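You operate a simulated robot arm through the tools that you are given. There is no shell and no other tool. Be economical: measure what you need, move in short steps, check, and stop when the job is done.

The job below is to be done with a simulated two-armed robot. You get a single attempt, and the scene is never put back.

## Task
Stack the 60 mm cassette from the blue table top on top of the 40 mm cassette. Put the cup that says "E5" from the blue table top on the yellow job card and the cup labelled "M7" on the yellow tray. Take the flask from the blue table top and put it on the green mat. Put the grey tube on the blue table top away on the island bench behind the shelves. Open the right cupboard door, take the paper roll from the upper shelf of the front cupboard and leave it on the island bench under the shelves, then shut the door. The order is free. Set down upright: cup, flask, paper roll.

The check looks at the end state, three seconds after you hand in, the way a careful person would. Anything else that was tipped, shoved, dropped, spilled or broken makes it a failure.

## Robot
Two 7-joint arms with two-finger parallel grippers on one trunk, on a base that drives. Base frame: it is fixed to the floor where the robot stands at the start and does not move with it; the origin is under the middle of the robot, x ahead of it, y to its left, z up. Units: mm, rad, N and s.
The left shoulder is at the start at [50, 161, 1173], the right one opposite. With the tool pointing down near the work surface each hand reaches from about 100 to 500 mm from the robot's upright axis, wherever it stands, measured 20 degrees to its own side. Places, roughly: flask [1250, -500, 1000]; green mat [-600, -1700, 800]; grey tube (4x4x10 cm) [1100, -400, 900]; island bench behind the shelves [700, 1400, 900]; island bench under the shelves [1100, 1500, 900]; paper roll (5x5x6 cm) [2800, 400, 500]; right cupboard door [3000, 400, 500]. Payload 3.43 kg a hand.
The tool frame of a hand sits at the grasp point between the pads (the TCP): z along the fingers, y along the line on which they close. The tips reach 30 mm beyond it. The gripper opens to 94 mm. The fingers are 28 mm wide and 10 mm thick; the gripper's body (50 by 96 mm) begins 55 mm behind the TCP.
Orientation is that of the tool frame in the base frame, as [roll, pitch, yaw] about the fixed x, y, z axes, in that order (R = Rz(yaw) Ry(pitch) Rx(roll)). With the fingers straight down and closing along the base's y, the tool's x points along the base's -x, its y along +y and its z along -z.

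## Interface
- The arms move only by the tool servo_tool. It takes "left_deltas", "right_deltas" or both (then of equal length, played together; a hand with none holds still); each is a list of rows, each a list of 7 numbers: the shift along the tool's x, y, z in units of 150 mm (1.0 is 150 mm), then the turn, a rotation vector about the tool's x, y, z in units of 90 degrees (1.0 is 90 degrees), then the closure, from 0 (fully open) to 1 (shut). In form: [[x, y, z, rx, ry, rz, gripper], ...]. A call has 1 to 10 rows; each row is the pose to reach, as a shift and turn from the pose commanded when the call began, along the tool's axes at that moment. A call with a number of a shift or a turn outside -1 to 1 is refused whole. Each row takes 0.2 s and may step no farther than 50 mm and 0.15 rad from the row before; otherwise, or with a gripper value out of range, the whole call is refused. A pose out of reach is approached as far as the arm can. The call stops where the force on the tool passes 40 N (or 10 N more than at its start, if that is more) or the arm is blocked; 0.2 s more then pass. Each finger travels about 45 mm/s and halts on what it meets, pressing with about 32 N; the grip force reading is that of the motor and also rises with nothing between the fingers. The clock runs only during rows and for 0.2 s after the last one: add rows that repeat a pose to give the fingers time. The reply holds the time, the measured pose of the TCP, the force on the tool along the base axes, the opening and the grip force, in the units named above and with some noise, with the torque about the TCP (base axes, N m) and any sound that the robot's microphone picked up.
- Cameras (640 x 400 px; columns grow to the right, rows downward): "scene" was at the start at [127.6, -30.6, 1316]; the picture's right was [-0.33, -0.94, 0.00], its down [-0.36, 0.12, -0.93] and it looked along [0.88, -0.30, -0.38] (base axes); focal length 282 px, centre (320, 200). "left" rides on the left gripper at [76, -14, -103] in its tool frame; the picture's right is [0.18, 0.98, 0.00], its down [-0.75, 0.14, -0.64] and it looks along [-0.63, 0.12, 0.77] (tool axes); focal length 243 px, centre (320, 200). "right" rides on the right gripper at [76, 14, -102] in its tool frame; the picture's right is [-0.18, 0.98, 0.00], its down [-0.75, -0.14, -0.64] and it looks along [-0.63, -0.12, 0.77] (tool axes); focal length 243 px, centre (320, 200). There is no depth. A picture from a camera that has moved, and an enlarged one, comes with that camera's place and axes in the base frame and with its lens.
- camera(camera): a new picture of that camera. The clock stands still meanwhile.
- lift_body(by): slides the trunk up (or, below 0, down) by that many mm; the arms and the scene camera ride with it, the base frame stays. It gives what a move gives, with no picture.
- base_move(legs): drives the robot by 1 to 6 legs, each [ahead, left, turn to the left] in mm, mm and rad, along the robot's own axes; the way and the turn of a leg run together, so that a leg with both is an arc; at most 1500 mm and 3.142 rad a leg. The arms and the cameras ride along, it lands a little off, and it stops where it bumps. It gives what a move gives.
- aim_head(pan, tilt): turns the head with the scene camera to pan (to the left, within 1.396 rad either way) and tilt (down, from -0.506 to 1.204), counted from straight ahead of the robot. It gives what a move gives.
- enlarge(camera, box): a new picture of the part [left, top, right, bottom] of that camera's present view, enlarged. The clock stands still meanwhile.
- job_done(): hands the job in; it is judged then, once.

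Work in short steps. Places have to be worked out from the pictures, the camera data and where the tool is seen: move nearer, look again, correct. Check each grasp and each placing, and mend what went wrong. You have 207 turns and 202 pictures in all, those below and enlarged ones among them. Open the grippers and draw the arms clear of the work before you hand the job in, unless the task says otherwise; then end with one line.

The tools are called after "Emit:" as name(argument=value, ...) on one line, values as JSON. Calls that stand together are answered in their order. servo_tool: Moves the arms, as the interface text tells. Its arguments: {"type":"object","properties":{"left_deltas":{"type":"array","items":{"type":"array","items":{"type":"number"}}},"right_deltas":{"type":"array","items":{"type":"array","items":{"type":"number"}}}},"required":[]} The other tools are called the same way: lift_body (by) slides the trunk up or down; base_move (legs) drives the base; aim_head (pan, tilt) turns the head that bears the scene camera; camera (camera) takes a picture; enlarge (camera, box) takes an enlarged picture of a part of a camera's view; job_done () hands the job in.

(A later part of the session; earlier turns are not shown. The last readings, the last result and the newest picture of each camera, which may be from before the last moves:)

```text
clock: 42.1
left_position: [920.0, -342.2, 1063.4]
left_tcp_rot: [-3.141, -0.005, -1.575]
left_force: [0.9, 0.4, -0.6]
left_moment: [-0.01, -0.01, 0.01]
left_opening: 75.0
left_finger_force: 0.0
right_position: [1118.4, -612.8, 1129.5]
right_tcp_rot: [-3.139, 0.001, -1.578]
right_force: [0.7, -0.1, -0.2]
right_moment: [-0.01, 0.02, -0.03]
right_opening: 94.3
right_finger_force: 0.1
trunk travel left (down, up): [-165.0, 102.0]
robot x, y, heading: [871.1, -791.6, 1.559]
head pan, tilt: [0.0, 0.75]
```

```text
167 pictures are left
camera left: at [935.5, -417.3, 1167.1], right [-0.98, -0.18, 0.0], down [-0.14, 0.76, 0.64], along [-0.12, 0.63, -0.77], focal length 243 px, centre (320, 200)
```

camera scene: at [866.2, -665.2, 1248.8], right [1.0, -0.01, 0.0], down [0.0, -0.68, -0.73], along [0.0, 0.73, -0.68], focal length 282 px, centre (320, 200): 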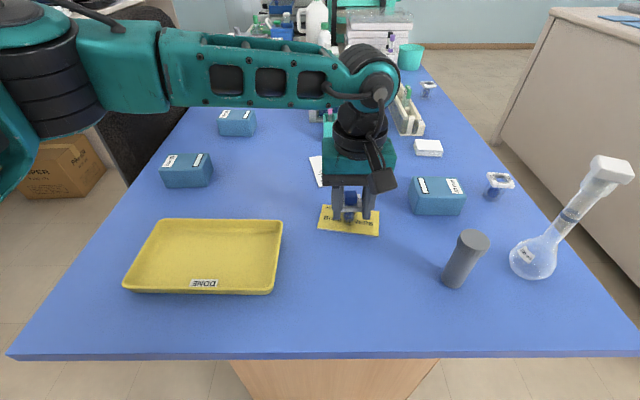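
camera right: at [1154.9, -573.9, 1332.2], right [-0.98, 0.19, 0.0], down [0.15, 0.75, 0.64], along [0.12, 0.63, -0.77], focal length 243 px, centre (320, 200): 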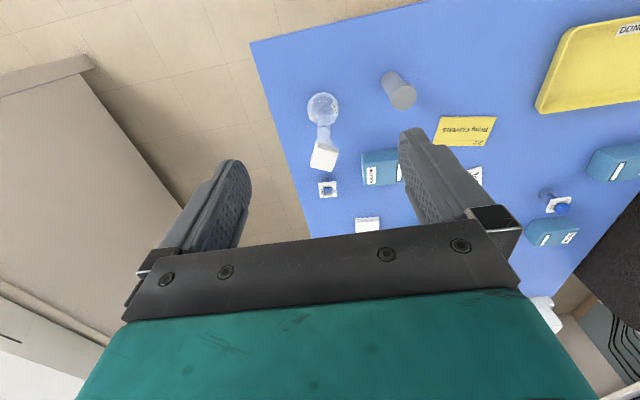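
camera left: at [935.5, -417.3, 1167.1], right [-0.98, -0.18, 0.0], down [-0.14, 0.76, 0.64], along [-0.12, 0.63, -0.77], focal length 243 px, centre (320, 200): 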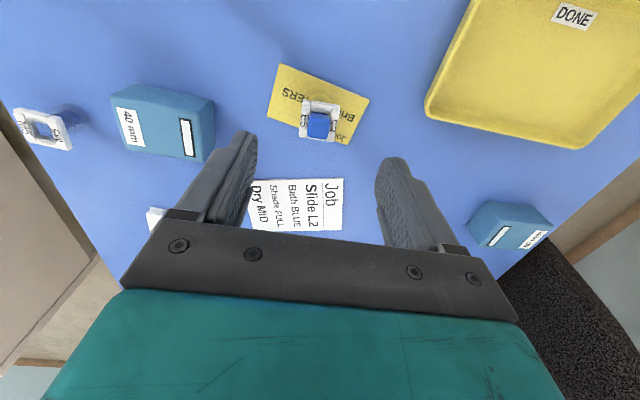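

E5 stands on the card. Next the 60 mm cassette: I move the left hand back that way and shift the base slightly left, then look.

Emit:
servo_tool(left_deltas=[[-0.15, 0.25, 0, 0, 0, 0, 0], [-0.3, 0.5, 0, 0, 0, 0, 0], [-0.45, 0.75, 0, 0, 0, 0, 0], [-0.6, 1.0, 0, 0, 0, 0, 0]])

Emit:
base_move(legs=[[-5, 30, 0]])

Emit:
servo_tool(left_deltas=[[-0.15, 0.2, 0, 0, 0, 0, 0], [-0.3, 0.33, 0, 0, 0, 0, 0], [-0.4, 0.33, 0, 0, 0, 0, 0]])

Emit:
camera(camera="left")

```text
clock: 43.1
left_position: [769.1, -253.4, 1061.8]
left_tcp_rot: [3.141, -0.004, -1.575]
left_force: [-0.5, -0.9, 0.7]
left_moment: [0.01, -0.01, 0.02]
left_opening: 93.9
left_finger_force: 0.1
right_position: [1118.5, -613.0, 1130.0]
right_tcp_rot: [-3.139, -0.001, -1.579]
right_force: [-0.2, 0.3, 0.5]
right_moment: [-0.02, -0.01, -0.01]
right_opening: 94.0
right_finger_force: 0.1
trunk travel left (down, up): [-165.0, 102.0]
robot x, y, heading: [866.5, -786.2, 1.565]
head pan, tilt: [0.0, 0.75]
```

```text
clock: 44.0
left_position: [741.0, -258.0, 1062.5]
left_tcp_rot: [3.141, -0.003, -1.573]
left_force: [-0.4, 0.6, -0.3]
left_moment: [-0.02, -0.02, -0.01]
left_opening: 93.9
left_finger_force: 0.0
right_position: [1088.0, -617.1, 1130.0]
right_tcp_rot: [-3.139, 0.001, -1.581]
right_force: [0.0, 1.3, 0.3]
right_moment: [0.01, -0.02, -0.02]
right_opening: 94.2
right_finger_force: 0.0
trunk travel left (down, up): [-165.0, 102.0]
robot x, y, heading: [836.7, -793.0, 1.569]
head pan, tilt: [0.0, 0.75]
```

```text
clock: 44.8
left_position: [693.6, -198.6, 1061.9]
left_tcp_rot: [-3.141, -0.003, -1.576]
left_force: [-0.2, -0.4, 0.7]
left_moment: [-0.01, 0.02, -0.03]
left_opening: 93.8
left_finger_force: 0.2
right_position: [1088.6, -616.5, 1130.3]
right_tcp_rot: [-3.141, -0.001, -1.58]
right_force: [0.2, -0.1, 0.0]
right_moment: [0.01, 0.01, -0.02]
right_opening: 94.2
right_finger_force: 0.1
trunk travel left (down, up): [-165.0, 102.0]
robot x, y, heading: [834.9, -792.6, 1.564]
head pan, tilt: [0.0, 0.75]
```

```text
166 pictures are left
camera left: at [708.1, -273.1, 1165.9], right [-0.98, -0.18, 0.0], down [-0.14, 0.76, 0.64], along [-0.12, 0.63, -0.77], focal length 243 px, centre (320, 200)
```

left: 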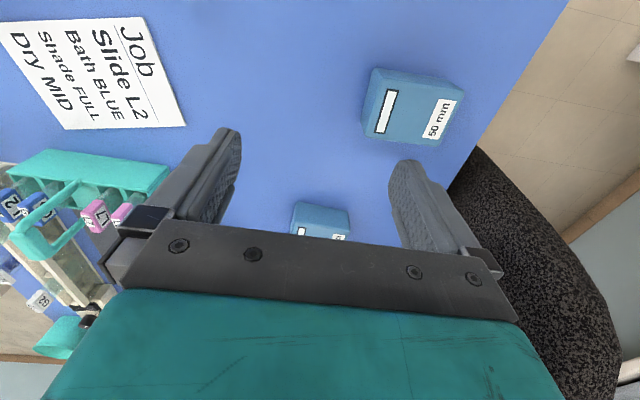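

The cassette lies at about (675,-32), beyond straight-down reach. I tilt the hand forward (about 0.43 rad about its closing axis) while edging ahead.

Emit:
servo_tool(left_deltas=[[-0.1, 0.0, 0, 0, -0.09, 0, 0], [-0.2, 0.05, 0, 0, -0.18, 0, 0], [-0.35, 0.1, 0, 0, -0.27, 0, 0], [-0.45, 0.12, 0, 0, -0.27, 0, 0]])

Emit:
camera(camera="left")

Emit:
camera(camera="scene")

```text
clock: 45.8
left_position: [675.8, -129.9, 1061.0]
left_tcp_rot: [-3.141, 0.424, -1.576]
left_force: [0.4, 0.9, -0.2]
left_moment: [-0.02, 0.02, 0.0]
left_opening: 93.9
left_finger_force: 0.1
right_position: [1088.6, -617.1, 1131.0]
right_tcp_rot: [-3.14, 0.0, -1.579]
right_force: [0.2, 0.5, -0.2]
right_moment: [0.02, -0.02, 0.0]
right_opening: 94.0
right_finger_force: 0.1
trunk travel left (down, up): [-165.0, 102.0]
robot x, y, heading: [833.6, -792.8, 1.561]
head pan, tilt: [0.0, 0.75]
```

```text
165 pictures are left
camera left: at [689.2, -239.7, 1125.2], right [-0.98, -0.16, -0.07], down [-0.14, 0.42, 0.89], along [-0.11, 0.89, -0.44], focal length 243 px, centre (320, 200)
```

left: 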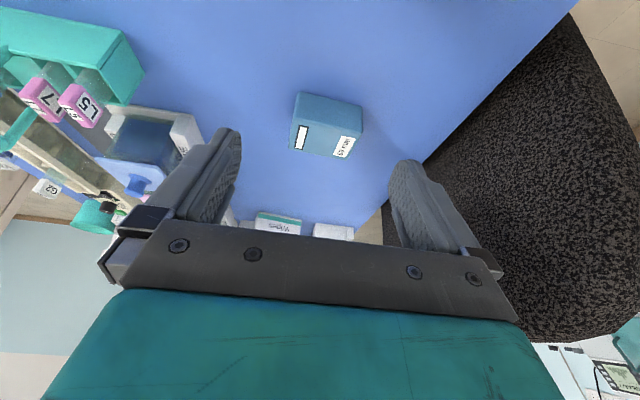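

```text
164 pictures are left
camera scene: at [836.7, -669.0, 1248.5], right [1.0, -0.01, 0.0], down [0.0, -0.68, -0.73], along [0.0, 0.73, -0.68], focal length 282 px, centre (320, 200)
```

scene: 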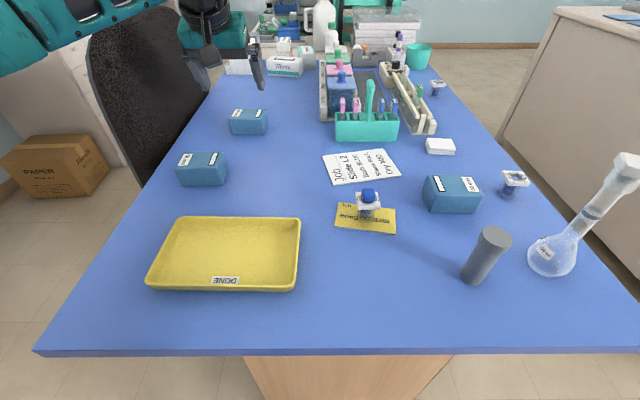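

The cassette is visible between the fingers. I enlarge it to measure its extent.

Emit:
enlarge(camera="left", box=[260, 75, 400, 175])

```text
4.00 times, centred on (330, 125) of left
camera zoom: at [689.2, -239.7, 1125.2], right [-0.98, -0.16, -0.07], down [-0.14, 0.42, 0.89], along [-0.11, 0.89, -0.44], focal length 970 px, centre (280, 500)
```

zoom: 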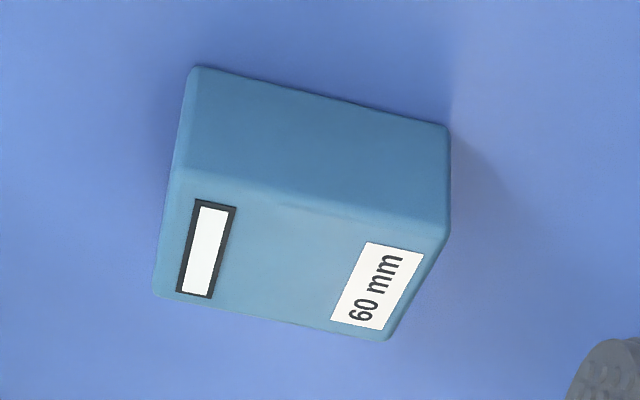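

The cassette is 76×53×38 mm, centred about (664,-17), top at 938. I approach to just above it.

Emit:
servo_tool(left_deltas=[[-0.08, 0.02, 0.18, 0, 0, 0.03, 0], [-0.17, 0.04, 0.36, 0, 0, 0.03, 0], [-0.25, 0.06, 0.54, 0, 0, 0.03, 0], [-0.34, 0.08, 0.71, 0, 0, 0.03, 0], [-0.34, 0.08, 0.71, 0, 0, 0.03, 0]])

Emit:
camera(camera="left")

```text
clock: 47.0
left_position: [671.5, -68.0, 998.9]
left_tcp_rot: [3.121, 0.424, -1.627]
left_force: [0.2, 0.1, 0.1]
left_moment: [0.0, -0.01, 0.01]
left_opening: 94.0
left_finger_force: 0.1
left hand out of reach, approached as far as the arm can: row 3, 4, 5
right_position: [1087.7, -617.6, 1129.9]
right_tcp_rot: [-3.14, 0.001, -1.58]
right_force: [-0.1, -0.7, -0.1]
right_moment: [-0.02, 0.03, -0.02]
right_opening: 94.1
right_finger_force: 0.1
trunk travel left (down, up): [-165.0, 102.0]
robot x, y, heading: [837.7, -790.5, 1.564]
head pan, tilt: [0.0, 0.75]
```

```text
162 pictures are left
camera left: at [681.5, -178.0, 1062.1], right [-0.99, -0.12, -0.06], down [-0.1, 0.43, 0.9], along [-0.08, 0.89, -0.44], focal length 243 px, centre (320, 200)
```

left: 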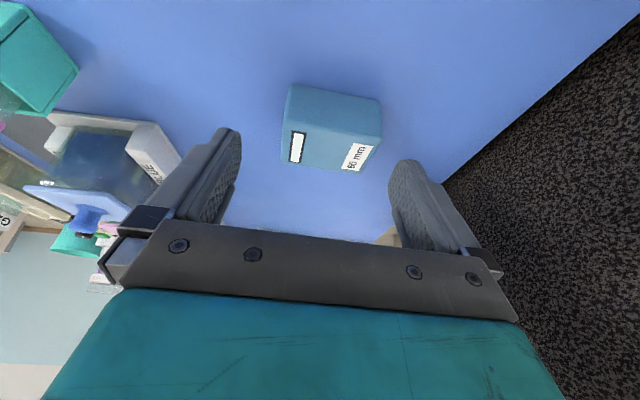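

Reach is 45 mm short, so I drop the trunk 15 mm and tilt further to about 0.63 rad.

Emit:
lift_body(by=-15)

Emit:
servo_tool(left_deltas=[[0, 0.0, 0, 0, -0.06, 0, 0], [0, 0.0, 0, 0, -0.13, 0, 0], [-0.1, 0.04, 0.08, 0, -0.13, 0, 0], [-0.2, 0.05, 0.16, 0, -0.13, 0, 0], [-0.28, 0.05, 0.22, 0, -0.13, 0, 0], [-0.28, 0.05, 0.22, 0, -0.13, 0, 0]])

Emit:
camera(camera="left")

```text
clock: 47.6
left_position: [670.9, -68.1, 983.2]
left_tcp_rot: [3.121, 0.423, -1.627]
left_force: [0.0, 0.2, 0.1]
left_moment: [0.01, 0.03, -0.01]
left_opening: 94.0
left_finger_force: 0.1
right_position: [1089.1, -617.0, 1114.6]
right_tcp_rot: [-3.14, 0.002, -1.579]
right_force: [0.6, -0.2, 0.0]
right_moment: [-0.04, 0.01, 0.03]
right_opening: 94.2
right_finger_force: 0.1
trunk travel left (down, up): [-150.0, 117.0]
robot x, y, heading: [839.5, -787.9, 1.564]
head pan, tilt: [0.0, 0.75]
```

```text
clock: 49.0
left_position: [666.0, -31.6, 976.4]
left_tcp_rot: [3.118, 0.626, -1.632]
left_force: [0.2, -0.7, 0.5]
left_moment: [0.01, 0.0, 0.0]
left_opening: 94.1
left_finger_force: 0.0
left hand out of reach, approached as far as the arm can: row 5, 6
right_position: [1089.3, -616.9, 1115.3]
right_tcp_rot: [-3.139, 0.003, -1.58]
right_force: [0.2, 0.3, 1.0]
right_moment: [0.01, -0.01, 0.02]
right_opening: 93.7
right_finger_force: 0.0
trunk travel left (down, up): [-150.0, 117.0]
robot x, y, heading: [833.9, -787.7, 1.566]
head pan, tilt: [0.0, 0.75]
```

```text
161 pictures are left
camera left: at [675.7, -153.3, 1015.5], right [-0.99, -0.1, -0.09], down [-0.11, 0.24, 0.96], along [-0.08, 0.97, -0.25], focal length 243 px, centre (320, 200)
```

left: 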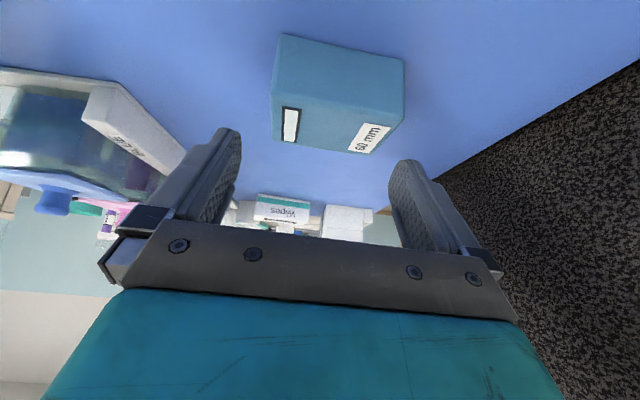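

Reached (666,-32,976), centred over it. I descend to z≈938 with fingers open either side.

Emit:
servo_tool(left_deltas=[[0.04, 0.01, 0.07, 0, 0, 0, 0], [0.08, 0.01, 0.14, 0, 0, 0, 0], [0.125, 0.01, 0.21, 0, 0, 0, 0], [0.125, 0.01, 0.21, 0, 0, 0, 0]])

Emit:
camera(camera="left")

```text
clock: 50.0
left_position: [662.9, -32.5, 939.0]
left_tcp_rot: [3.12, 0.625, -1.632]
left_force: [0.0, 0.3, -0.6]
left_moment: [0.03, 0.01, -0.01]
left_opening: 93.8
left_finger_force: 0.0
left hand out of reach, approached as far as the arm can: row 2, 3, 4
right_position: [1089.3, -616.3, 1115.7]
right_tcp_rot: [-3.139, 0.001, -1.579]
right_force: [0.3, -0.6, 0.9]
right_moment: [0.01, 0.01, 0.02]
right_opening: 94.1
right_finger_force: 0.2
trunk travel left (down, up): [-150.0, 117.0]
robot x, y, heading: [837.3, -792.5, 1.56]
head pan, tilt: [0.0, 0.75]
```

```text
160 pictures are left
camera left: at [672.1, -153.6, 978.2], right [-0.99, -0.1, -0.09], down [-0.11, 0.24, 0.96], along [-0.08, 0.97, -0.25], focal length 243 px, centre (320, 200)
```

left: 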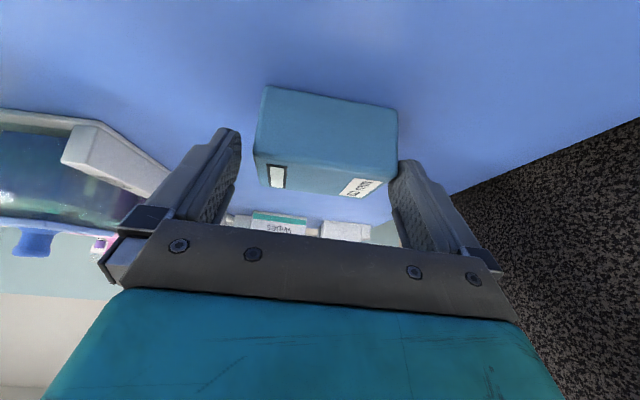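

Tips are alongside; I shift 5 mm toward -x to centre, then close.

Emit:
servo_tool(left_deltas=[[0, 0.03, 0, 0, 0, 0, 0], [0, 0.03, 0, 0, 0, 0, 0.1], [0, 0.03, 0, 0, 0, 0, 0.25], [0, 0.03, 0, 0, 0, 0, 0.35], [0, 0.03, 0, 0, 0, 0, 0.35]])

Emit:
camera(camera="left")

```text
clock: 51.2
left_position: [657.0, -33.5, 939.1]
left_tcp_rot: [3.117, 0.627, -1.633]
left_force: [-0.5, 0.4, 0.8]
left_moment: [0.06, -0.04, -0.04]
left_opening: 83.6
left_finger_force: 32.0
right_position: [1088.8, -616.2, 1116.0]
right_tcp_rot: [-3.138, 0.002, -1.58]
right_force: [-0.7, 0.4, 0.2]
right_moment: [-0.01, 0.02, 0.0]
right_opening: 94.2
right_finger_force: 0.0
trunk travel left (down, up): [-150.0, 117.0]
robot x, y, heading: [835.9, -786.7, 1.564]
head pan, tilt: [0.0, 0.75]
```

```text
159 pictures are left
camera left: at [667.0, -153.7, 978.5], right [-0.99, -0.1, -0.09], down [-0.11, 0.24, 0.96], along [-0.08, 0.97, -0.25], focal length 243 px, centre (320, 200)
```

left: 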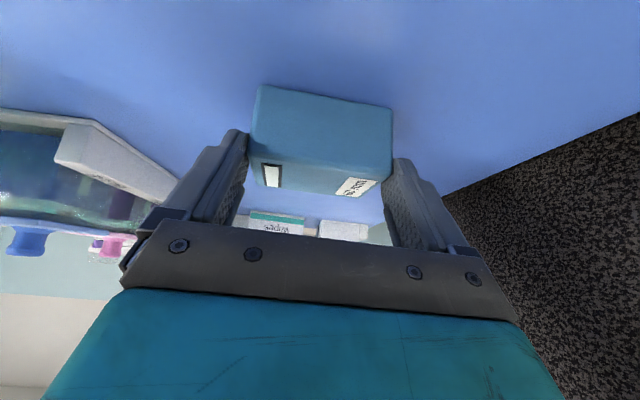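

Gripped at 83.6 mm. I lift up and back.

Emit:
servo_tool(left_deltas=[[-0.04, 0, -0.08, 0, 0, 0, 0.5], [-0.08, 0, -0.16, 0, 0, 0, 0.5], [-0.04, 0, -0.36, 0, 0, 0, 0.5], [0.05, 0, -0.6, 0, 0, 0, 0.5], [0.15, 0, -0.85, 0, 0, 0, 0.5]])

Emit:
camera(camera="left")

Emit:
camera(camera="scene")

```text
clock: 52.4
left_position: [653.2, -126.1, 1029.4]
left_tcp_rot: [3.117, 0.628, -1.63]
left_force: [0.4, -0.9, -1.4]
left_moment: [-0.06, -0.02, 0.04]
left_opening: 83.9
left_finger_force: 32.4
right_position: [1089.2, -616.3, 1115.3]
right_tcp_rot: [-3.141, 0.002, -1.58]
right_force: [0.9, -0.1, 0.5]
right_moment: [-0.02, 0.0, -0.02]
right_opening: 94.0
right_finger_force: 0.1
trunk travel left (down, up): [-150.0, 117.0]
robot x, y, heading: [834.8, -792.3, 1.564]
head pan, tilt: [0.0, 0.75]
```

```text
158 pictures are left
camera left: at [663.3, -247.6, 1069.7], right [-0.99, -0.1, -0.09], down [-0.11, 0.24, 0.96], along [-0.08, 0.97, -0.25], focal length 243 px, centre (320, 200)
```

left: 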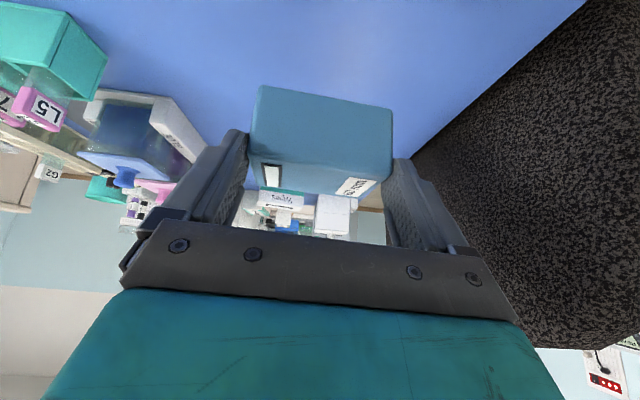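

```text
157 pictures are left
camera scene: at [836.3, -669.4, 1233.6], right [1.0, -0.01, 0.0], down [0.0, -0.68, -0.73], along [0.0, 0.73, -0.68], focal length 282 px, centre (320, 200)
```

scene: 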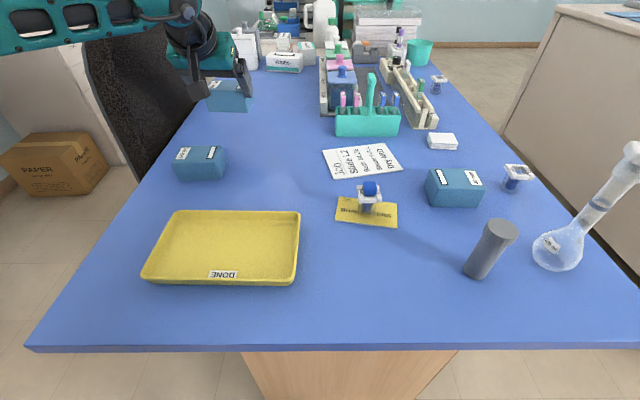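

Held firmly. I pull back toward the robot while levelling the hand.

Emit:
servo_tool(left_deltas=[[0.2, 0, -0.17, 0, 0.08, 0, 0.5], [0.4, 0, -0.35, 0, 0.16, 0, 0.5], [0.6, 0, -0.53, 0, 0.24, 0, 0.5], [0.8, 0, -0.71, 0, 0.32, 0, 0.5], [1.0, 0, -0.88, 0, 0.4, 0, 0.5]])

Emit:
base_move(legs=[[-10, -230, 0]])

Emit:
camera(camera="scene")

Emit:
camera(camera="left")

```text
clock: 53.6
left_position: [645.7, -324.4, 1047.1]
left_tcp_rot: [3.121, -0.004, -1.616]
left_force: [0.4, 0.1, -2.0]
left_moment: [-0.05, 0.03, -0.03]
left_opening: 83.5
left_finger_force: 32.1
right_position: [1089.3, -616.6, 1114.8]
right_tcp_rot: [-3.139, 0.002, -1.579]
right_force: [-0.3, -0.1, 2.0]
right_moment: [0.0, 0.01, -0.02]
right_opening: 93.9
right_finger_force: 0.1
trunk travel left (down, up): [-150.0, 117.0]
robot x, y, heading: [834.7, -791.6, 1.564]
head pan, tilt: [0.0, 0.75]
```

```text
clock: 55.3
left_position: [875.7, -335.7, 1049.0]
left_tcp_rot: [3.124, -0.003, -1.616]
left_force: [0.5, 0.6, -2.0]
left_moment: [0.0, 0.02, 0.0]
left_opening: 83.6
left_finger_force: 32.9
right_position: [1316.3, -627.5, 1115.0]
right_tcp_rot: [-3.14, 0.0, -1.576]
right_force: [0.5, 0.0, -0.3]
right_moment: [-0.01, 0.04, 0.01]
right_opening: 94.1
right_finger_force: 0.1
trunk travel left (down, up): [-150.0, 117.0]
robot x, y, heading: [1064.7, -803.9, 1.569]
head pan, tilt: [0.0, 0.75]
```

```text
156 pictures are left
camera scene: at [1064.8, -680.1, 1233.5], right [1.0, -0.01, 0.0], down [0.0, -0.68, -0.73], along [0.0, 0.73, -0.68], focal length 282 px, centre (320, 200)
```

scene: 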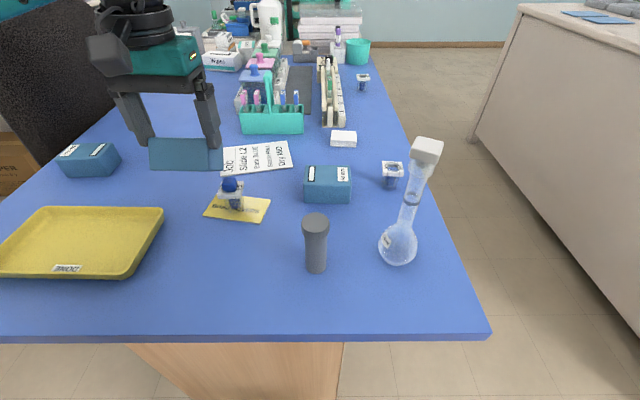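

```text
155 pictures are left
camera left: at [887.4, -410.4, 1151.8], right [-0.99, -0.14, 0.02], down [-0.09, 0.76, 0.64], along [-0.1, 0.63, -0.77], focal length 243 px, centre (320, 200)
```

left: 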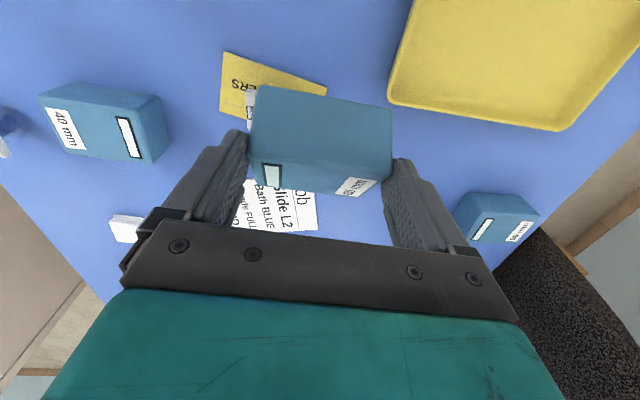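

The 60 mm cassette is held tilted by the grasp angle, so I'll re-tilt to set it level. I measure the 40 mm cassette now.

Emit:
enlarge(camera="scene", box=[260, 140, 420, 240])

Emit:
enlarge(camera="left", box=[20, 65, 180, 165])

```text
4.00 times, centred on (340, 190) of scene
camera zoom: at [1064.8, -680.1, 1233.5], right [1.0, -0.01, 0.0], down [0.0, -0.68, -0.73], along [0.0, 0.73, -0.68], focal length 1129 px, centre (240, 240)
```

zoom: 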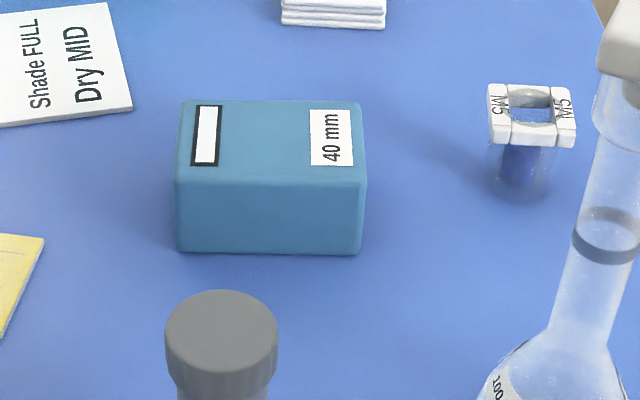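

```text
4.00 times, centred on (100, 115) of left
camera zoom: at [887.4, -410.4, 1151.8], right [-0.99, -0.14, 0.02], down [-0.09, 0.76, 0.64], along [-0.1, 0.63, -0.77], focal length 970 px, centre (1200, 540)
```

zoom: 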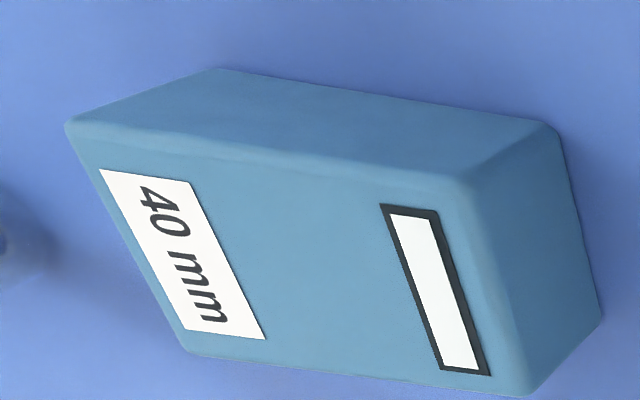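

The 40 mm cassette is centred at (1078,-301), top at 938. I carry the 60 mm one there at height, re-tilting the hand.

Emit:
servo_tool(left_deltas=[[0, -0.1, -0.2, 0, 0, 0, 0.5], [0, -0.35, -0.3, 0, 0, -0.01, 0.5], [0, -0.65, -0.3, 0, 0, -0.015, 0.5], [0, -0.95, -0.3, 0, 0, -0.02, 0.5]])

Emit:
servo_tool(left_deltas=[[-0.04, -0.1, 0, 0, -0.08, 0, 0.5], [-0.08, -0.2, 0, 0, -0.16, 0, 0.5], [-0.12, -0.3, 0, 0, -0.24, 0, 0.5], [-0.16, -0.36, 0, 0, -0.32, 0, 0.5], [-0.16, -0.38, 0, 0, -0.4, 0, 0.5], [-0.16, -0.38, 0, 0, -0.4, 0, 0.5]])

Emit:
camera(camera="scene")

Emit:
camera(camera="left")

```text
clock: 56.3
left_position: [1018.2, -342.9, 1091.0]
left_tcp_rot: [3.122, -0.002, -1.586]
left_force: [0.1, 0.1, -2.4]
left_moment: [-0.03, -0.01, -0.01]
left_opening: 83.6
left_finger_force: 32.1
right_position: [1318.0, -627.0, 1115.0]
right_tcp_rot: [3.142, -0.001, -1.578]
right_force: [0.2, 1.0, -0.7]
right_moment: [0.0, 0.0, 0.02]
right_opening: 94.1
right_finger_force: 0.1
trunk travel left (down, up): [-150.0, 117.0]
robot x, y, heading: [1062.6, -802.0, 1.566]
head pan, tilt: [0.0, 0.75]
```

```text
clock: 57.7
left_position: [1073.8, -318.4, 1090.3]
left_tcp_rot: [3.119, 0.625, -1.6]
left_force: [0.2, 0.5, -2.2]
left_moment: [-0.08, 0.01, 0.0]
left_opening: 83.7
left_finger_force: 32.4
right_position: [1316.7, -628.0, 1115.1]
right_tcp_rot: [-3.14, -0.001, -1.578]
right_force: [0.1, -0.3, -0.5]
right_moment: [0.02, -0.01, 0.03]
right_opening: 93.9
right_finger_force: 0.1
trunk travel left (down, up): [-150.0, 117.0]
robot x, y, heading: [1064.5, -804.1, 1.566]
head pan, tilt: [0.0, 0.75]
```

```text
152 pictures are left
camera scene: at [1064.4, -680.0, 1233.5], right [1.0, -0.01, 0.0], down [0.0, -0.68, -0.73], along [0.0, 0.73, -0.68], focal length 282 px, centre (320, 200)
```

scene: 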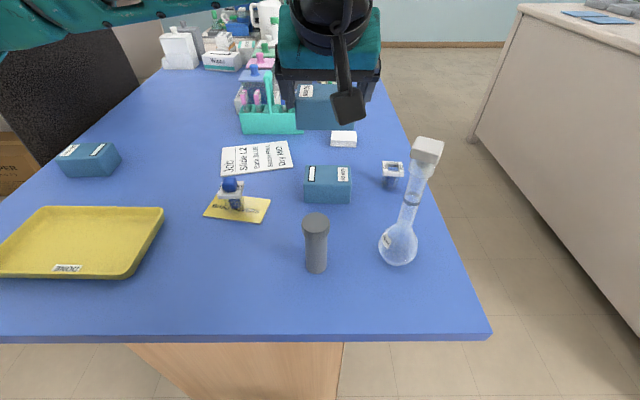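

```text
151 pictures are left
camera left: at [1088.0, -439.0, 1128.5], right [-0.99, -0.14, -0.09], down [-0.12, 0.23, 0.96], along [-0.11, 0.96, -0.25], focal length 243 px, centre (320, 200)
```

left: 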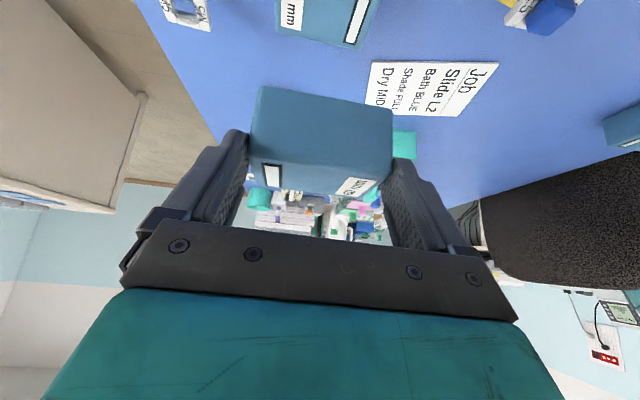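

Re-checking widths against the jaw opening puts the table at z≈880 (cassette top ≈921); the placing height for TCP is still ≈980. I descend to 1005 and check.

Emit:
servo_tool(left_deltas=[[0.1, -0.01, 0.15, 0, 0, 0, 0.5], [0.2, -0.03, 0.29, 0, 0, 0, 0.5], [0.33, -0.03, 0.46, 0, 0, 0, 0.5], [0.33, -0.03, 0.46, 0, 0, 0, 0.5]])

Emit:
enlarge(camera="scene", box=[260, 110, 420, 210])

Emit:
camera(camera="left")

```text
clock: 58.7
left_position: [1076.3, -318.9, 1004.0]
left_tcp_rot: [3.116, 0.626, -1.597]
left_force: [-0.2, 0.2, -1.3]
left_moment: [-0.08, 0.03, 0.02]
left_opening: 83.7
left_finger_force: 32.1
right_position: [1317.6, -626.8, 1115.8]
right_tcp_rot: [-3.141, -0.001, -1.579]
right_force: [0.5, 0.3, -0.7]
right_moment: [0.02, 0.0, 0.0]
right_opening: 94.2
right_finger_force: 0.1
trunk travel left (down, up): [-150.0, 117.0]
robot x, y, heading: [1063.6, -805.3, 1.565]
head pan, tilt: [0.0, 0.75]
```

```text
4.00 times, centred on (340, 160) of scene
camera zoom: at [1064.4, -680.1, 1233.5], right [1.0, -0.01, 0.0], down [0.0, -0.68, -0.73], along [0.0, 0.73, -0.68], focal length 1129 px, centre (240, 360)
```

zoom: 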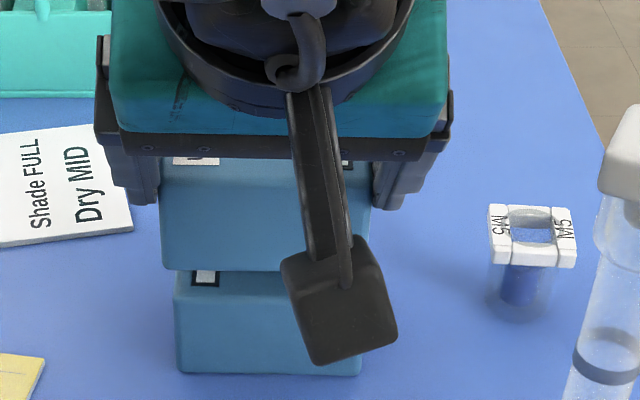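

```text
149 pictures are left
camera left: at [1090.4, -440.2, 1043.1], right [-0.99, -0.14, -0.09], down [-0.12, 0.24, 0.96], along [-0.11, 0.96, -0.25], focal length 243 px, centre (320, 200)
```

left: 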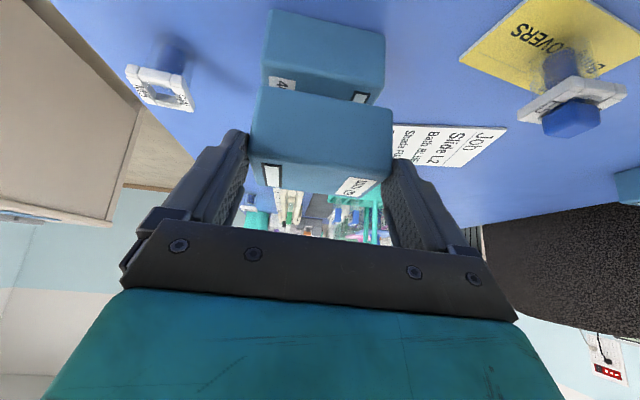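

Held cassette is about 7 mm short in y and 3 mm in x. I correct and lower to contact.

Emit:
servo_tool(left_deltas=[[-0.03, -0.02, 0.05, 0, 0, 0, 0.5], [0.01, -0.02, 0.1, 0, 0, 0, 0.5], [0.045, -0.02, 0.145, 0, 0, 0, 0.5], [0.055, -0.02, 0.16, 0, 0, 0, 0.5], [0.055, -0.02, 0.16, 0, 0, 0, 0.5]])

Emit:
enlarge(camera="scene", box=[260, 110, 420, 210])

Emit:
camera(camera="left")

```text
clock: 59.9
left_position: [1079.9, -312.9, 985.5]
left_tcp_rot: [3.123, 0.636, -1.596]
left_force: [-2.4, -0.5, 27.7]
left_moment: [0.07, 0.23, -0.06]
left_opening: 83.4
left_finger_force: 31.9
right_position: [1316.9, -630.2, 1116.7]
right_tcp_rot: [-3.141, 0.003, -1.577]
right_force: [-0.4, -0.1, -0.7]
right_moment: [-0.01, 0.03, 0.04]
right_opening: 93.8
right_finger_force: 0.0
trunk travel left (down, up): [-150.0, 117.0]
robot x, y, heading: [1062.8, -803.4, 1.566]
head pan, tilt: [0.0, 0.75]
```

```text
4.00 times, centred on (340, 160) of scene
camera zoom: at [1064.1, -682.3, 1234.2], right [1.0, -0.01, 0.0], down [0.0, -0.68, -0.73], along [0.0, 0.73, -0.68], focal length 1129 px, centre (240, 360)
```

zoom: 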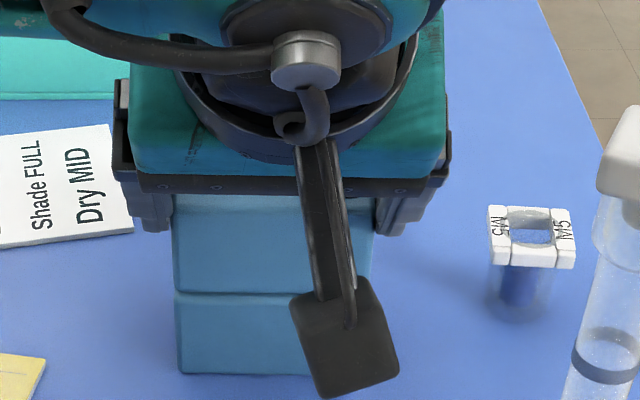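

```text
147 pictures are left
camera left: at [1093.6, -432.5, 1023.1], right [-0.99, -0.13, -0.09], down [-0.12, 0.23, 0.97], along [-0.11, 0.96, -0.24], focal length 243 px, centre (320, 200)
```

left: 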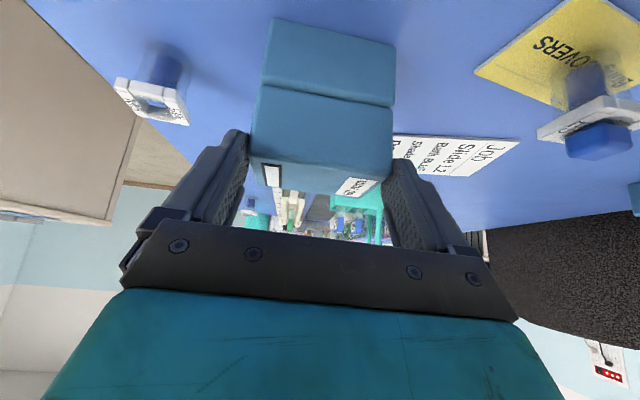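

Flush stacked with firm contact. I open and withdraw along the finger axis.

Emit:
servo_tool(left_deltas=[[0, 0, -0.015, 0, 0, 0, 0.3], [0, 0, -0.015, 0, 0, 0, 0.1], [0, 0, -0.015, 0, 0, 0, 0], [0, 0, -0.015, 0, 0, 0, 0], [0, 0, -0.2, 0, 0, 0, 0], [0, 0, -0.45, 0, 0, 0, 0], [0, 0, -0.7, 0, 0, 0, 0]])

Emit:
camera(camera="left")

Emit:
camera(camera="scene")

```text
clock: 61.5
left_position: [1080.3, -374.0, 1065.3]
left_tcp_rot: [3.118, 0.625, -1.596]
left_force: [-0.5, 0.2, 0.0]
left_moment: [-0.01, 0.02, -0.02]
left_opening: 93.9
left_finger_force: 0.0
right_position: [1316.6, -627.0, 1115.4]
right_tcp_rot: [-3.138, 0.001, -1.576]
right_force: [-1.0, -0.3, -1.4]
right_moment: [0.01, 0.03, 0.03]
right_opening: 94.1
right_finger_force: 0.0
trunk travel left (down, up): [-150.0, 117.0]
robot x, y, heading: [1064.3, -802.6, 1.567]
head pan, tilt: [0.0, 0.75]
```

```text
146 pictures are left
camera left: at [1094.6, -494.3, 1105.4], right [-0.99, -0.14, -0.09], down [-0.12, 0.24, 0.96], along [-0.11, 0.96, -0.25], focal length 243 px, centre (320, 200)
```

left: 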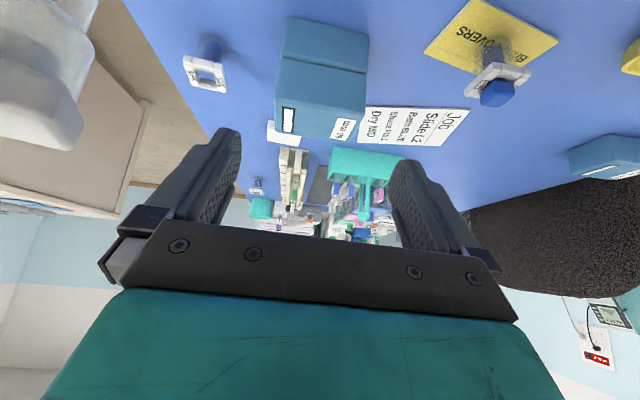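

```text
145 pictures are left
camera scene: at [1064.4, -680.6, 1233.5], right [1.0, -0.01, 0.0], down [0.0, -0.68, -0.73], along [0.0, 0.73, -0.68], focal length 282 px, centre (320, 200)
```

scene: 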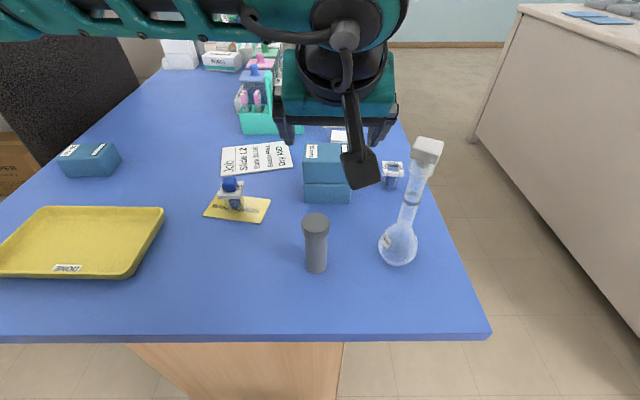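

The 60 mm sits squarely on the 40 mm. Next the grey tube at (1058,-445): I level the left hand above it.

Emit:
servo_tool(left_deltas=[[0.06, 0.03, -0.08, 0, 0.08, 0, 0], [0.12, 0.06, -0.16, 0, 0.16, 0, 0], [0.18, 0.09, -0.24, 0, 0.24, 0, 0], [0.24, 0.12, -0.32, 0, 0.32, 0, 0], [0.305, 0.147, -0.385, 0, 0.4, 0, 0]])

Emit:
camera(camera="left")

Emit:
enlarge(camera="scene", box=[340, 120, 500, 280])

```text
clock: 62.7
left_position: [1058.4, -444.1, 1086.5]
left_tcp_rot: [3.122, -0.003, -1.585]
left_force: [0.6, -0.7, -0.1]
left_moment: [-0.01, 0.01, -0.02]
left_opening: 94.1
left_finger_force: 0.1
right_position: [1316.8, -627.3, 1114.7]
right_tcp_rot: [-3.14, -0.001, -1.578]
right_force: [-0.7, 0.1, -0.1]
right_moment: [-0.03, -0.02, 0.02]
right_opening: 93.7
right_finger_force: 0.1
trunk travel left (down, up): [-150.0, 117.0]
robot x, y, heading: [1068.0, -799.6, 1.568]
head pan, tilt: [0.0, 0.75]
```

```text
144 pictures are left
camera left: at [1074.4, -518.1, 1189.3], right [-0.99, -0.17, 0.02], down [-0.12, 0.76, 0.64], along [-0.12, 0.63, -0.77], focal length 243 px, centre (320, 200)
```

left: 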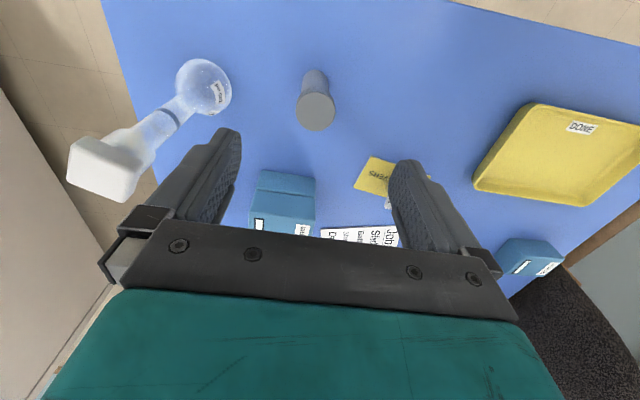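

```text
2.50 times, centred on (420, 200) of scene
camera zoom: at [1064.3, -680.1, 1233.5], right [1.0, -0.01, 0.0], down [0.0, -0.68, -0.73], along [0.0, 0.73, -0.68], focal length 706 px, centre (70, 200)
```

zoom: 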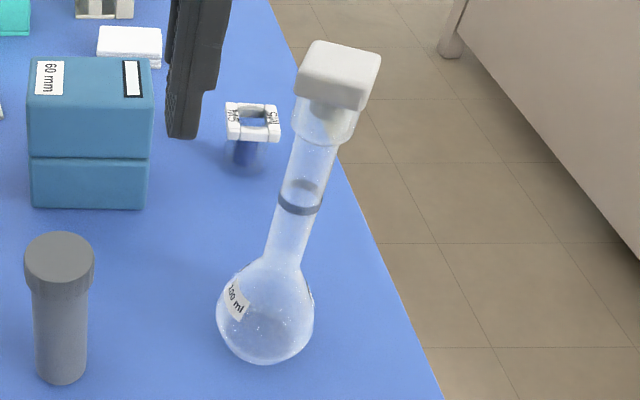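

Tube centre (1061,-444), right under the hand. I descend to z≈955.

Emit:
servo_tool(left_deltas=[[0, -0.02, 0.3, 0, 0, 0, 0], [0, -0.02, 0.58, 0, 0, 0, 0], [0, -0.02, 0.86, 0, 0, 0, 0], [0, -0.02, 0.86, 0, 0, 0, 0]])

Emit:
camera(camera="left")

```text
clock: 63.7
left_position: [1060.9, -444.5, 956.5]
left_tcp_rot: [3.122, -0.002, -1.587]
left_force: [-0.4, 0.0, -0.2]
left_moment: [0.01, 0.01, 0.01]
left_opening: 94.1
left_finger_force: 0.1
right_position: [1316.4, -628.1, 1115.9]
right_tcp_rot: [-3.14, 0.001, -1.576]
right_force: [0.3, 0.4, 0.3]
right_moment: [0.02, 0.04, 0.01]
right_opening: 94.0
right_finger_force: 0.1
trunk travel left (down, up): [-150.0, 117.0]
robot x, y, heading: [1064.4, -802.9, 1.568]
head pan, tilt: [0.0, 0.75]
```

```text
142 pictures are left
camera left: at [1076.1, -519.0, 1060.2], right [-0.99, -0.17, 0.02], down [-0.12, 0.76, 0.64], along [-0.12, 0.63, -0.77], focal length 243 px, centre (320, 200)
```

left: 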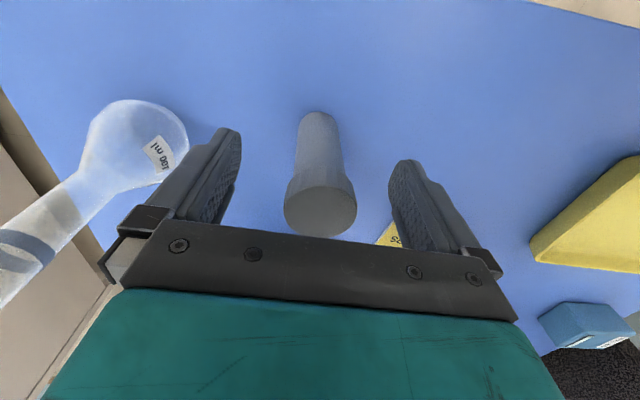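

Aligned. I close on the tube and lift it.

Emit:
servo_tool(left_deltas=[[0, 0, 0, 0, 0, 0, 0.3], [0, 0, 0, 0, 0, 0, 0.6], [0, 0, 0, 0, 0, 0, 0.8], [0, 0, 0, 0, 0, 0, 0.8], [0, 0, 0, 0, 0, 0, 0.8], [0, 0, -0.25, 0, 0, 0, 0.8], [0, 0, -0.5, 0, 0, 0, 0.8], [0, 0, -0.8, 0, 0, 0, 0.8]])

Emit:
camera(camera="left")

```text
clock: 65.5
left_position: [1060.3, -444.1, 1078.4]
left_tcp_rot: [3.122, -0.001, -1.582]
left_force: [0.0, -0.7, -0.3]
left_moment: [0.04, 0.0, 0.04]
left_opening: 33.0
left_finger_force: 31.9
right_position: [1318.0, -627.2, 1115.3]
right_tcp_rot: [-3.14, 0.002, -1.577]
right_force: [0.7, 0.1, -0.3]
right_moment: [-0.01, 0.0, 0.01]
right_opening: 93.9
right_finger_force: 0.0
trunk travel left (down, up): [-150.0, 117.0]
robot x, y, heading: [1064.0, -803.4, 1.572]
head pan, tilt: [0.0, 0.75]
```

```text
141 pictures are left
camera left: at [1077.0, -518.4, 1182.0], right [-0.99, -0.17, 0.02], down [-0.12, 0.76, 0.64], along [-0.12, 0.63, -0.77], focal length 243 px, centre (320, 200)
```

left: 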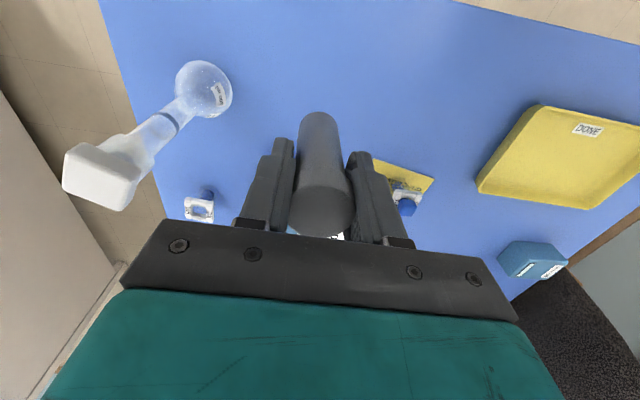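

Tube held. Now the flask (neck axis ≈(1179,-428), neck z 953–1030): I back off and bring the right hand in, tilted 60° forward for a neck grasp.

Emit:
base_move(legs=[[-250, 20, 0]])

Emit:
servo_tool(right_deltas=[[-0.12, 0.1, 0, 0, -0.083, 0, 0], [-0.24, 0.2, 0, 0, -0.167, 0, 0], [-0.36, 0.3, 0, 0, -0.25, 0, 0], [-0.48, 0.4, 0, 0, -0.334, 0, 0], [-0.6, 0.5, 0, 0, -0.418, 0, 0], [-0.72, 0.6, 0, 0, -0.5, 0, 0], [-0.84, 0.7, 0, 0, -0.584, 0, 0], [-0.96, 0.78, 0, 0, -0.668, 0, 0]])

Emit:
camera(camera="right")

```text
clock: 67.3
left_position: [1038.2, -696.6, 1077.9]
left_tcp_rot: [3.121, -0.001, -1.582]
left_force: [-0.4, -0.9, -0.6]
left_moment: [0.02, -0.01, 0.01]
left_opening: 32.6
left_finger_force: 31.8
right_position: [1295.9, -879.5, 1116.1]
right_tcp_rot: [-3.14, 0.002, -1.575]
right_force: [0.4, -0.2, -0.4]
right_moment: [0.05, 0.0, -0.03]
right_opening: 93.9
right_finger_force: 0.2
trunk travel left (down, up): [-150.0, 117.0]
robot x, y, heading: [1043.9, -1055.4, 1.565]
head pan, tilt: [0.0, 0.75]
```

```text
clock: 69.2
left_position: [1038.4, -695.4, 1078.7]
left_tcp_rot: [3.122, -0.006, -1.578]
left_force: [-4.8, 2.0, 2.8]
left_moment: [-0.28, -0.63, -0.02]
left_opening: 32.7
left_finger_force: 31.9
right_position: [1148.4, -695.0, 1147.5]
right_tcp_rot: [-3.137, 1.051, -1.576]
right_force: [4.7, -2.0, -1.2]
right_moment: [0.1, 0.03, 0.27]
right_opening: 91.0
right_finger_force: 0.0
right hand out of reach, approached as far as the arm can: row 1, 2, 3, 4, 5, 6, 7, 8
trunk travel left (down, up): [-150.0, 117.0]
robot x, y, heading: [1042.6, -1056.4, 1.57]
head pan, tilt: [0.0, 0.75]
```

```text
140 pictures are left
camera right: at [1132.7, -821.9, 1133.0], right [-0.98, 0.1, 0.16], down [0.14, -0.18, 0.97], along [0.12, 0.98, 0.16], focal length 243 px, centre (320, 200)
```

right: 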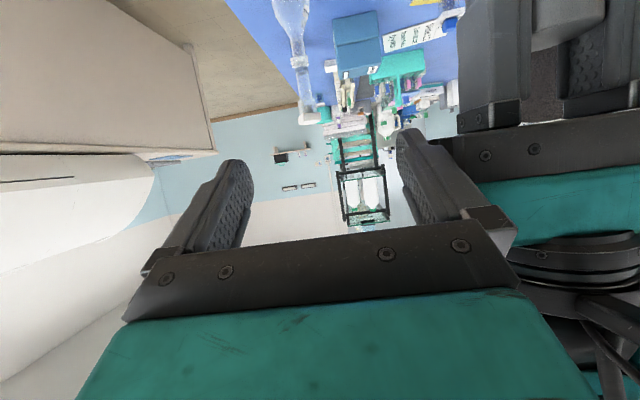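

The two hands are touching (5 N). I move the left hand with the tube away to the left.

Emit:
servo_tool(left_deltas=[[0, 0.2, 0, 0, 0, 0, 0.8], [0, 0.4, 0, 0, 0, 0, 0.8], [0, 0.6, 0, 0, 0, 0, 0.8], [0, 0.8, 0, 0, 0, 0, 0.8], [0, 1.0, 0, 0, 0, 0, 0.8]])

Emit:
camera(camera="left")

Emit:
camera(camera="scene")

```text
clock: 70.3
left_position: [889.5, -695.5, 1080.7]
left_tcp_rot: [3.122, -0.002, -1.582]
left_force: [0.3, -0.3, -0.2]
left_moment: [0.01, -0.01, 0.0]
left_opening: 32.5
left_finger_force: 31.7
right_position: [1148.3, -696.3, 1147.9]
right_tcp_rot: [-3.136, 1.051, -1.573]
right_force: [0.2, -0.5, -1.2]
right_moment: [0.0, 0.01, 0.03]
right_opening: 94.0
right_finger_force: 0.1
trunk travel left (down, up): [-150.0, 117.0]
robot x, y, heading: [1043.2, -1054.9, 1.569]
head pan, tilt: [0.0, 0.75]
```

```text
139 pictures are left
camera left: at [904.4, -770.7, 1184.6], right [-0.98, -0.17, 0.02], down [-0.12, 0.76, 0.64], along [-0.12, 0.63, -0.77], focal length 243 px, centre (320, 200)
```

left: 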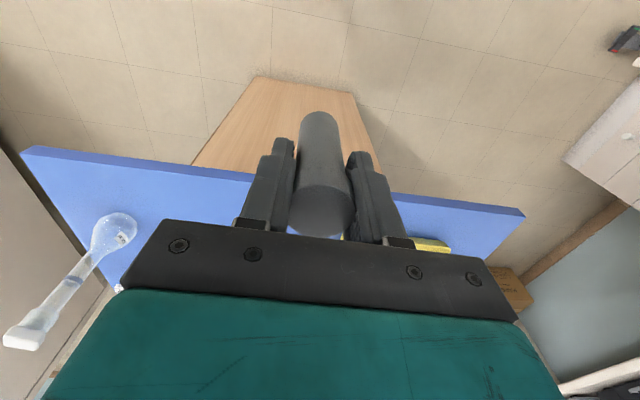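

```text
138 pictures are left
camera scene: at [1042.6, -932.8, 1233.6], right [1.0, 0.0, 0.0], down [0.0, -0.68, -0.73], along [0.0, 0.73, -0.68], focal length 282 px, centre (320, 200)
```

scene: 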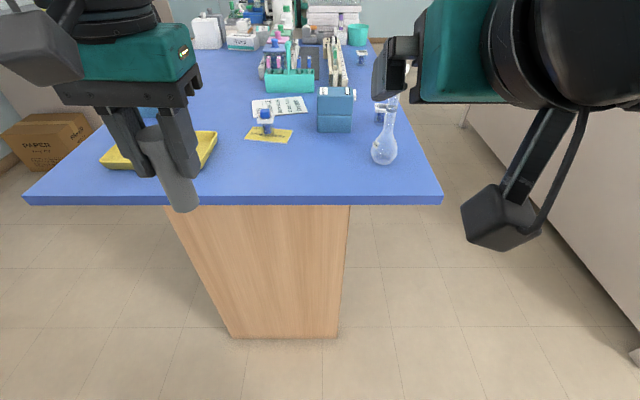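

Tube is still secure. I bring the right hand toward the pre-grasp behind the neck.

Emit:
servo_tool(right_deltas=[[0.02, -0.07, 0.2, 0, 0, 0, 0], [0.04, -0.14, 0.4, 0, 0, 0, 0], [0.05, -0.2, 0.6, 0, 0, 0, 0], [0.06, -0.2, 0.8, 0, 0, 0, 0]])

Emit:
camera(camera="right")

Emit:
camera(camera="scene")

```text
clock: 71.3
left_position: [889.6, -696.0, 1080.1]
left_tcp_rot: [3.121, -0.005, -1.58]
left_force: [-0.8, 0.9, -0.6]
left_moment: [0.01, 0.02, -0.02]
left_opening: 32.6
left_finger_force: 31.6
right_position: [1181.3, -596.1, 1079.6]
right_tcp_rot: [-3.138, 1.049, -1.574]
right_force: [0.9, -0.1, -0.8]
right_moment: [-0.01, -0.03, -0.01]
right_opening: 94.1
right_finger_force: 0.2
trunk travel left (down, up): [-150.0, 117.0]
robot x, y, heading: [1040.4, -1055.1, 1.566]
head pan, tilt: [0.0, 0.75]
```

```text
137 pictures are left
camera right: at [1166.2, -723.3, 1065.8], right [-0.98, 0.1, 0.16], down [0.14, -0.18, 0.97], along [0.12, 0.98, 0.17], focal length 243 px, centre (320, 200)
```

right: 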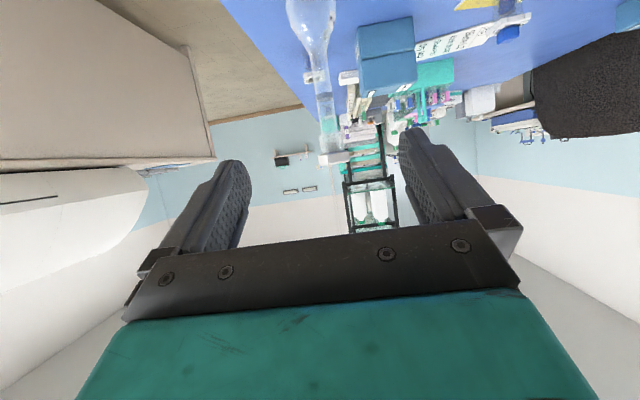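

```text
136 pictures are left
camera scene: at [1043.1, -932.2, 1233.5], right [1.0, 0.0, 0.0], down [0.0, -0.68, -0.73], along [0.0, 0.73, -0.68], focal length 282 px, centre (320, 200)
```

scene: 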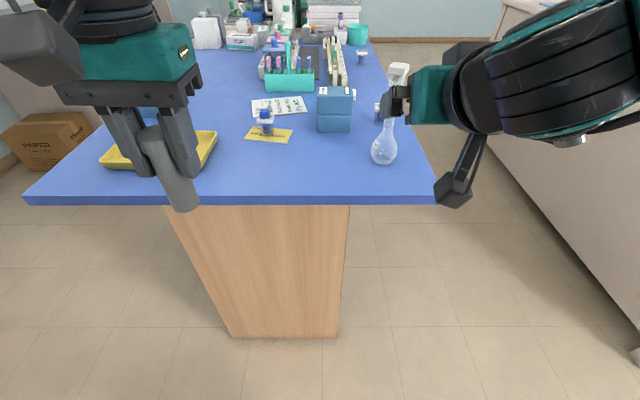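

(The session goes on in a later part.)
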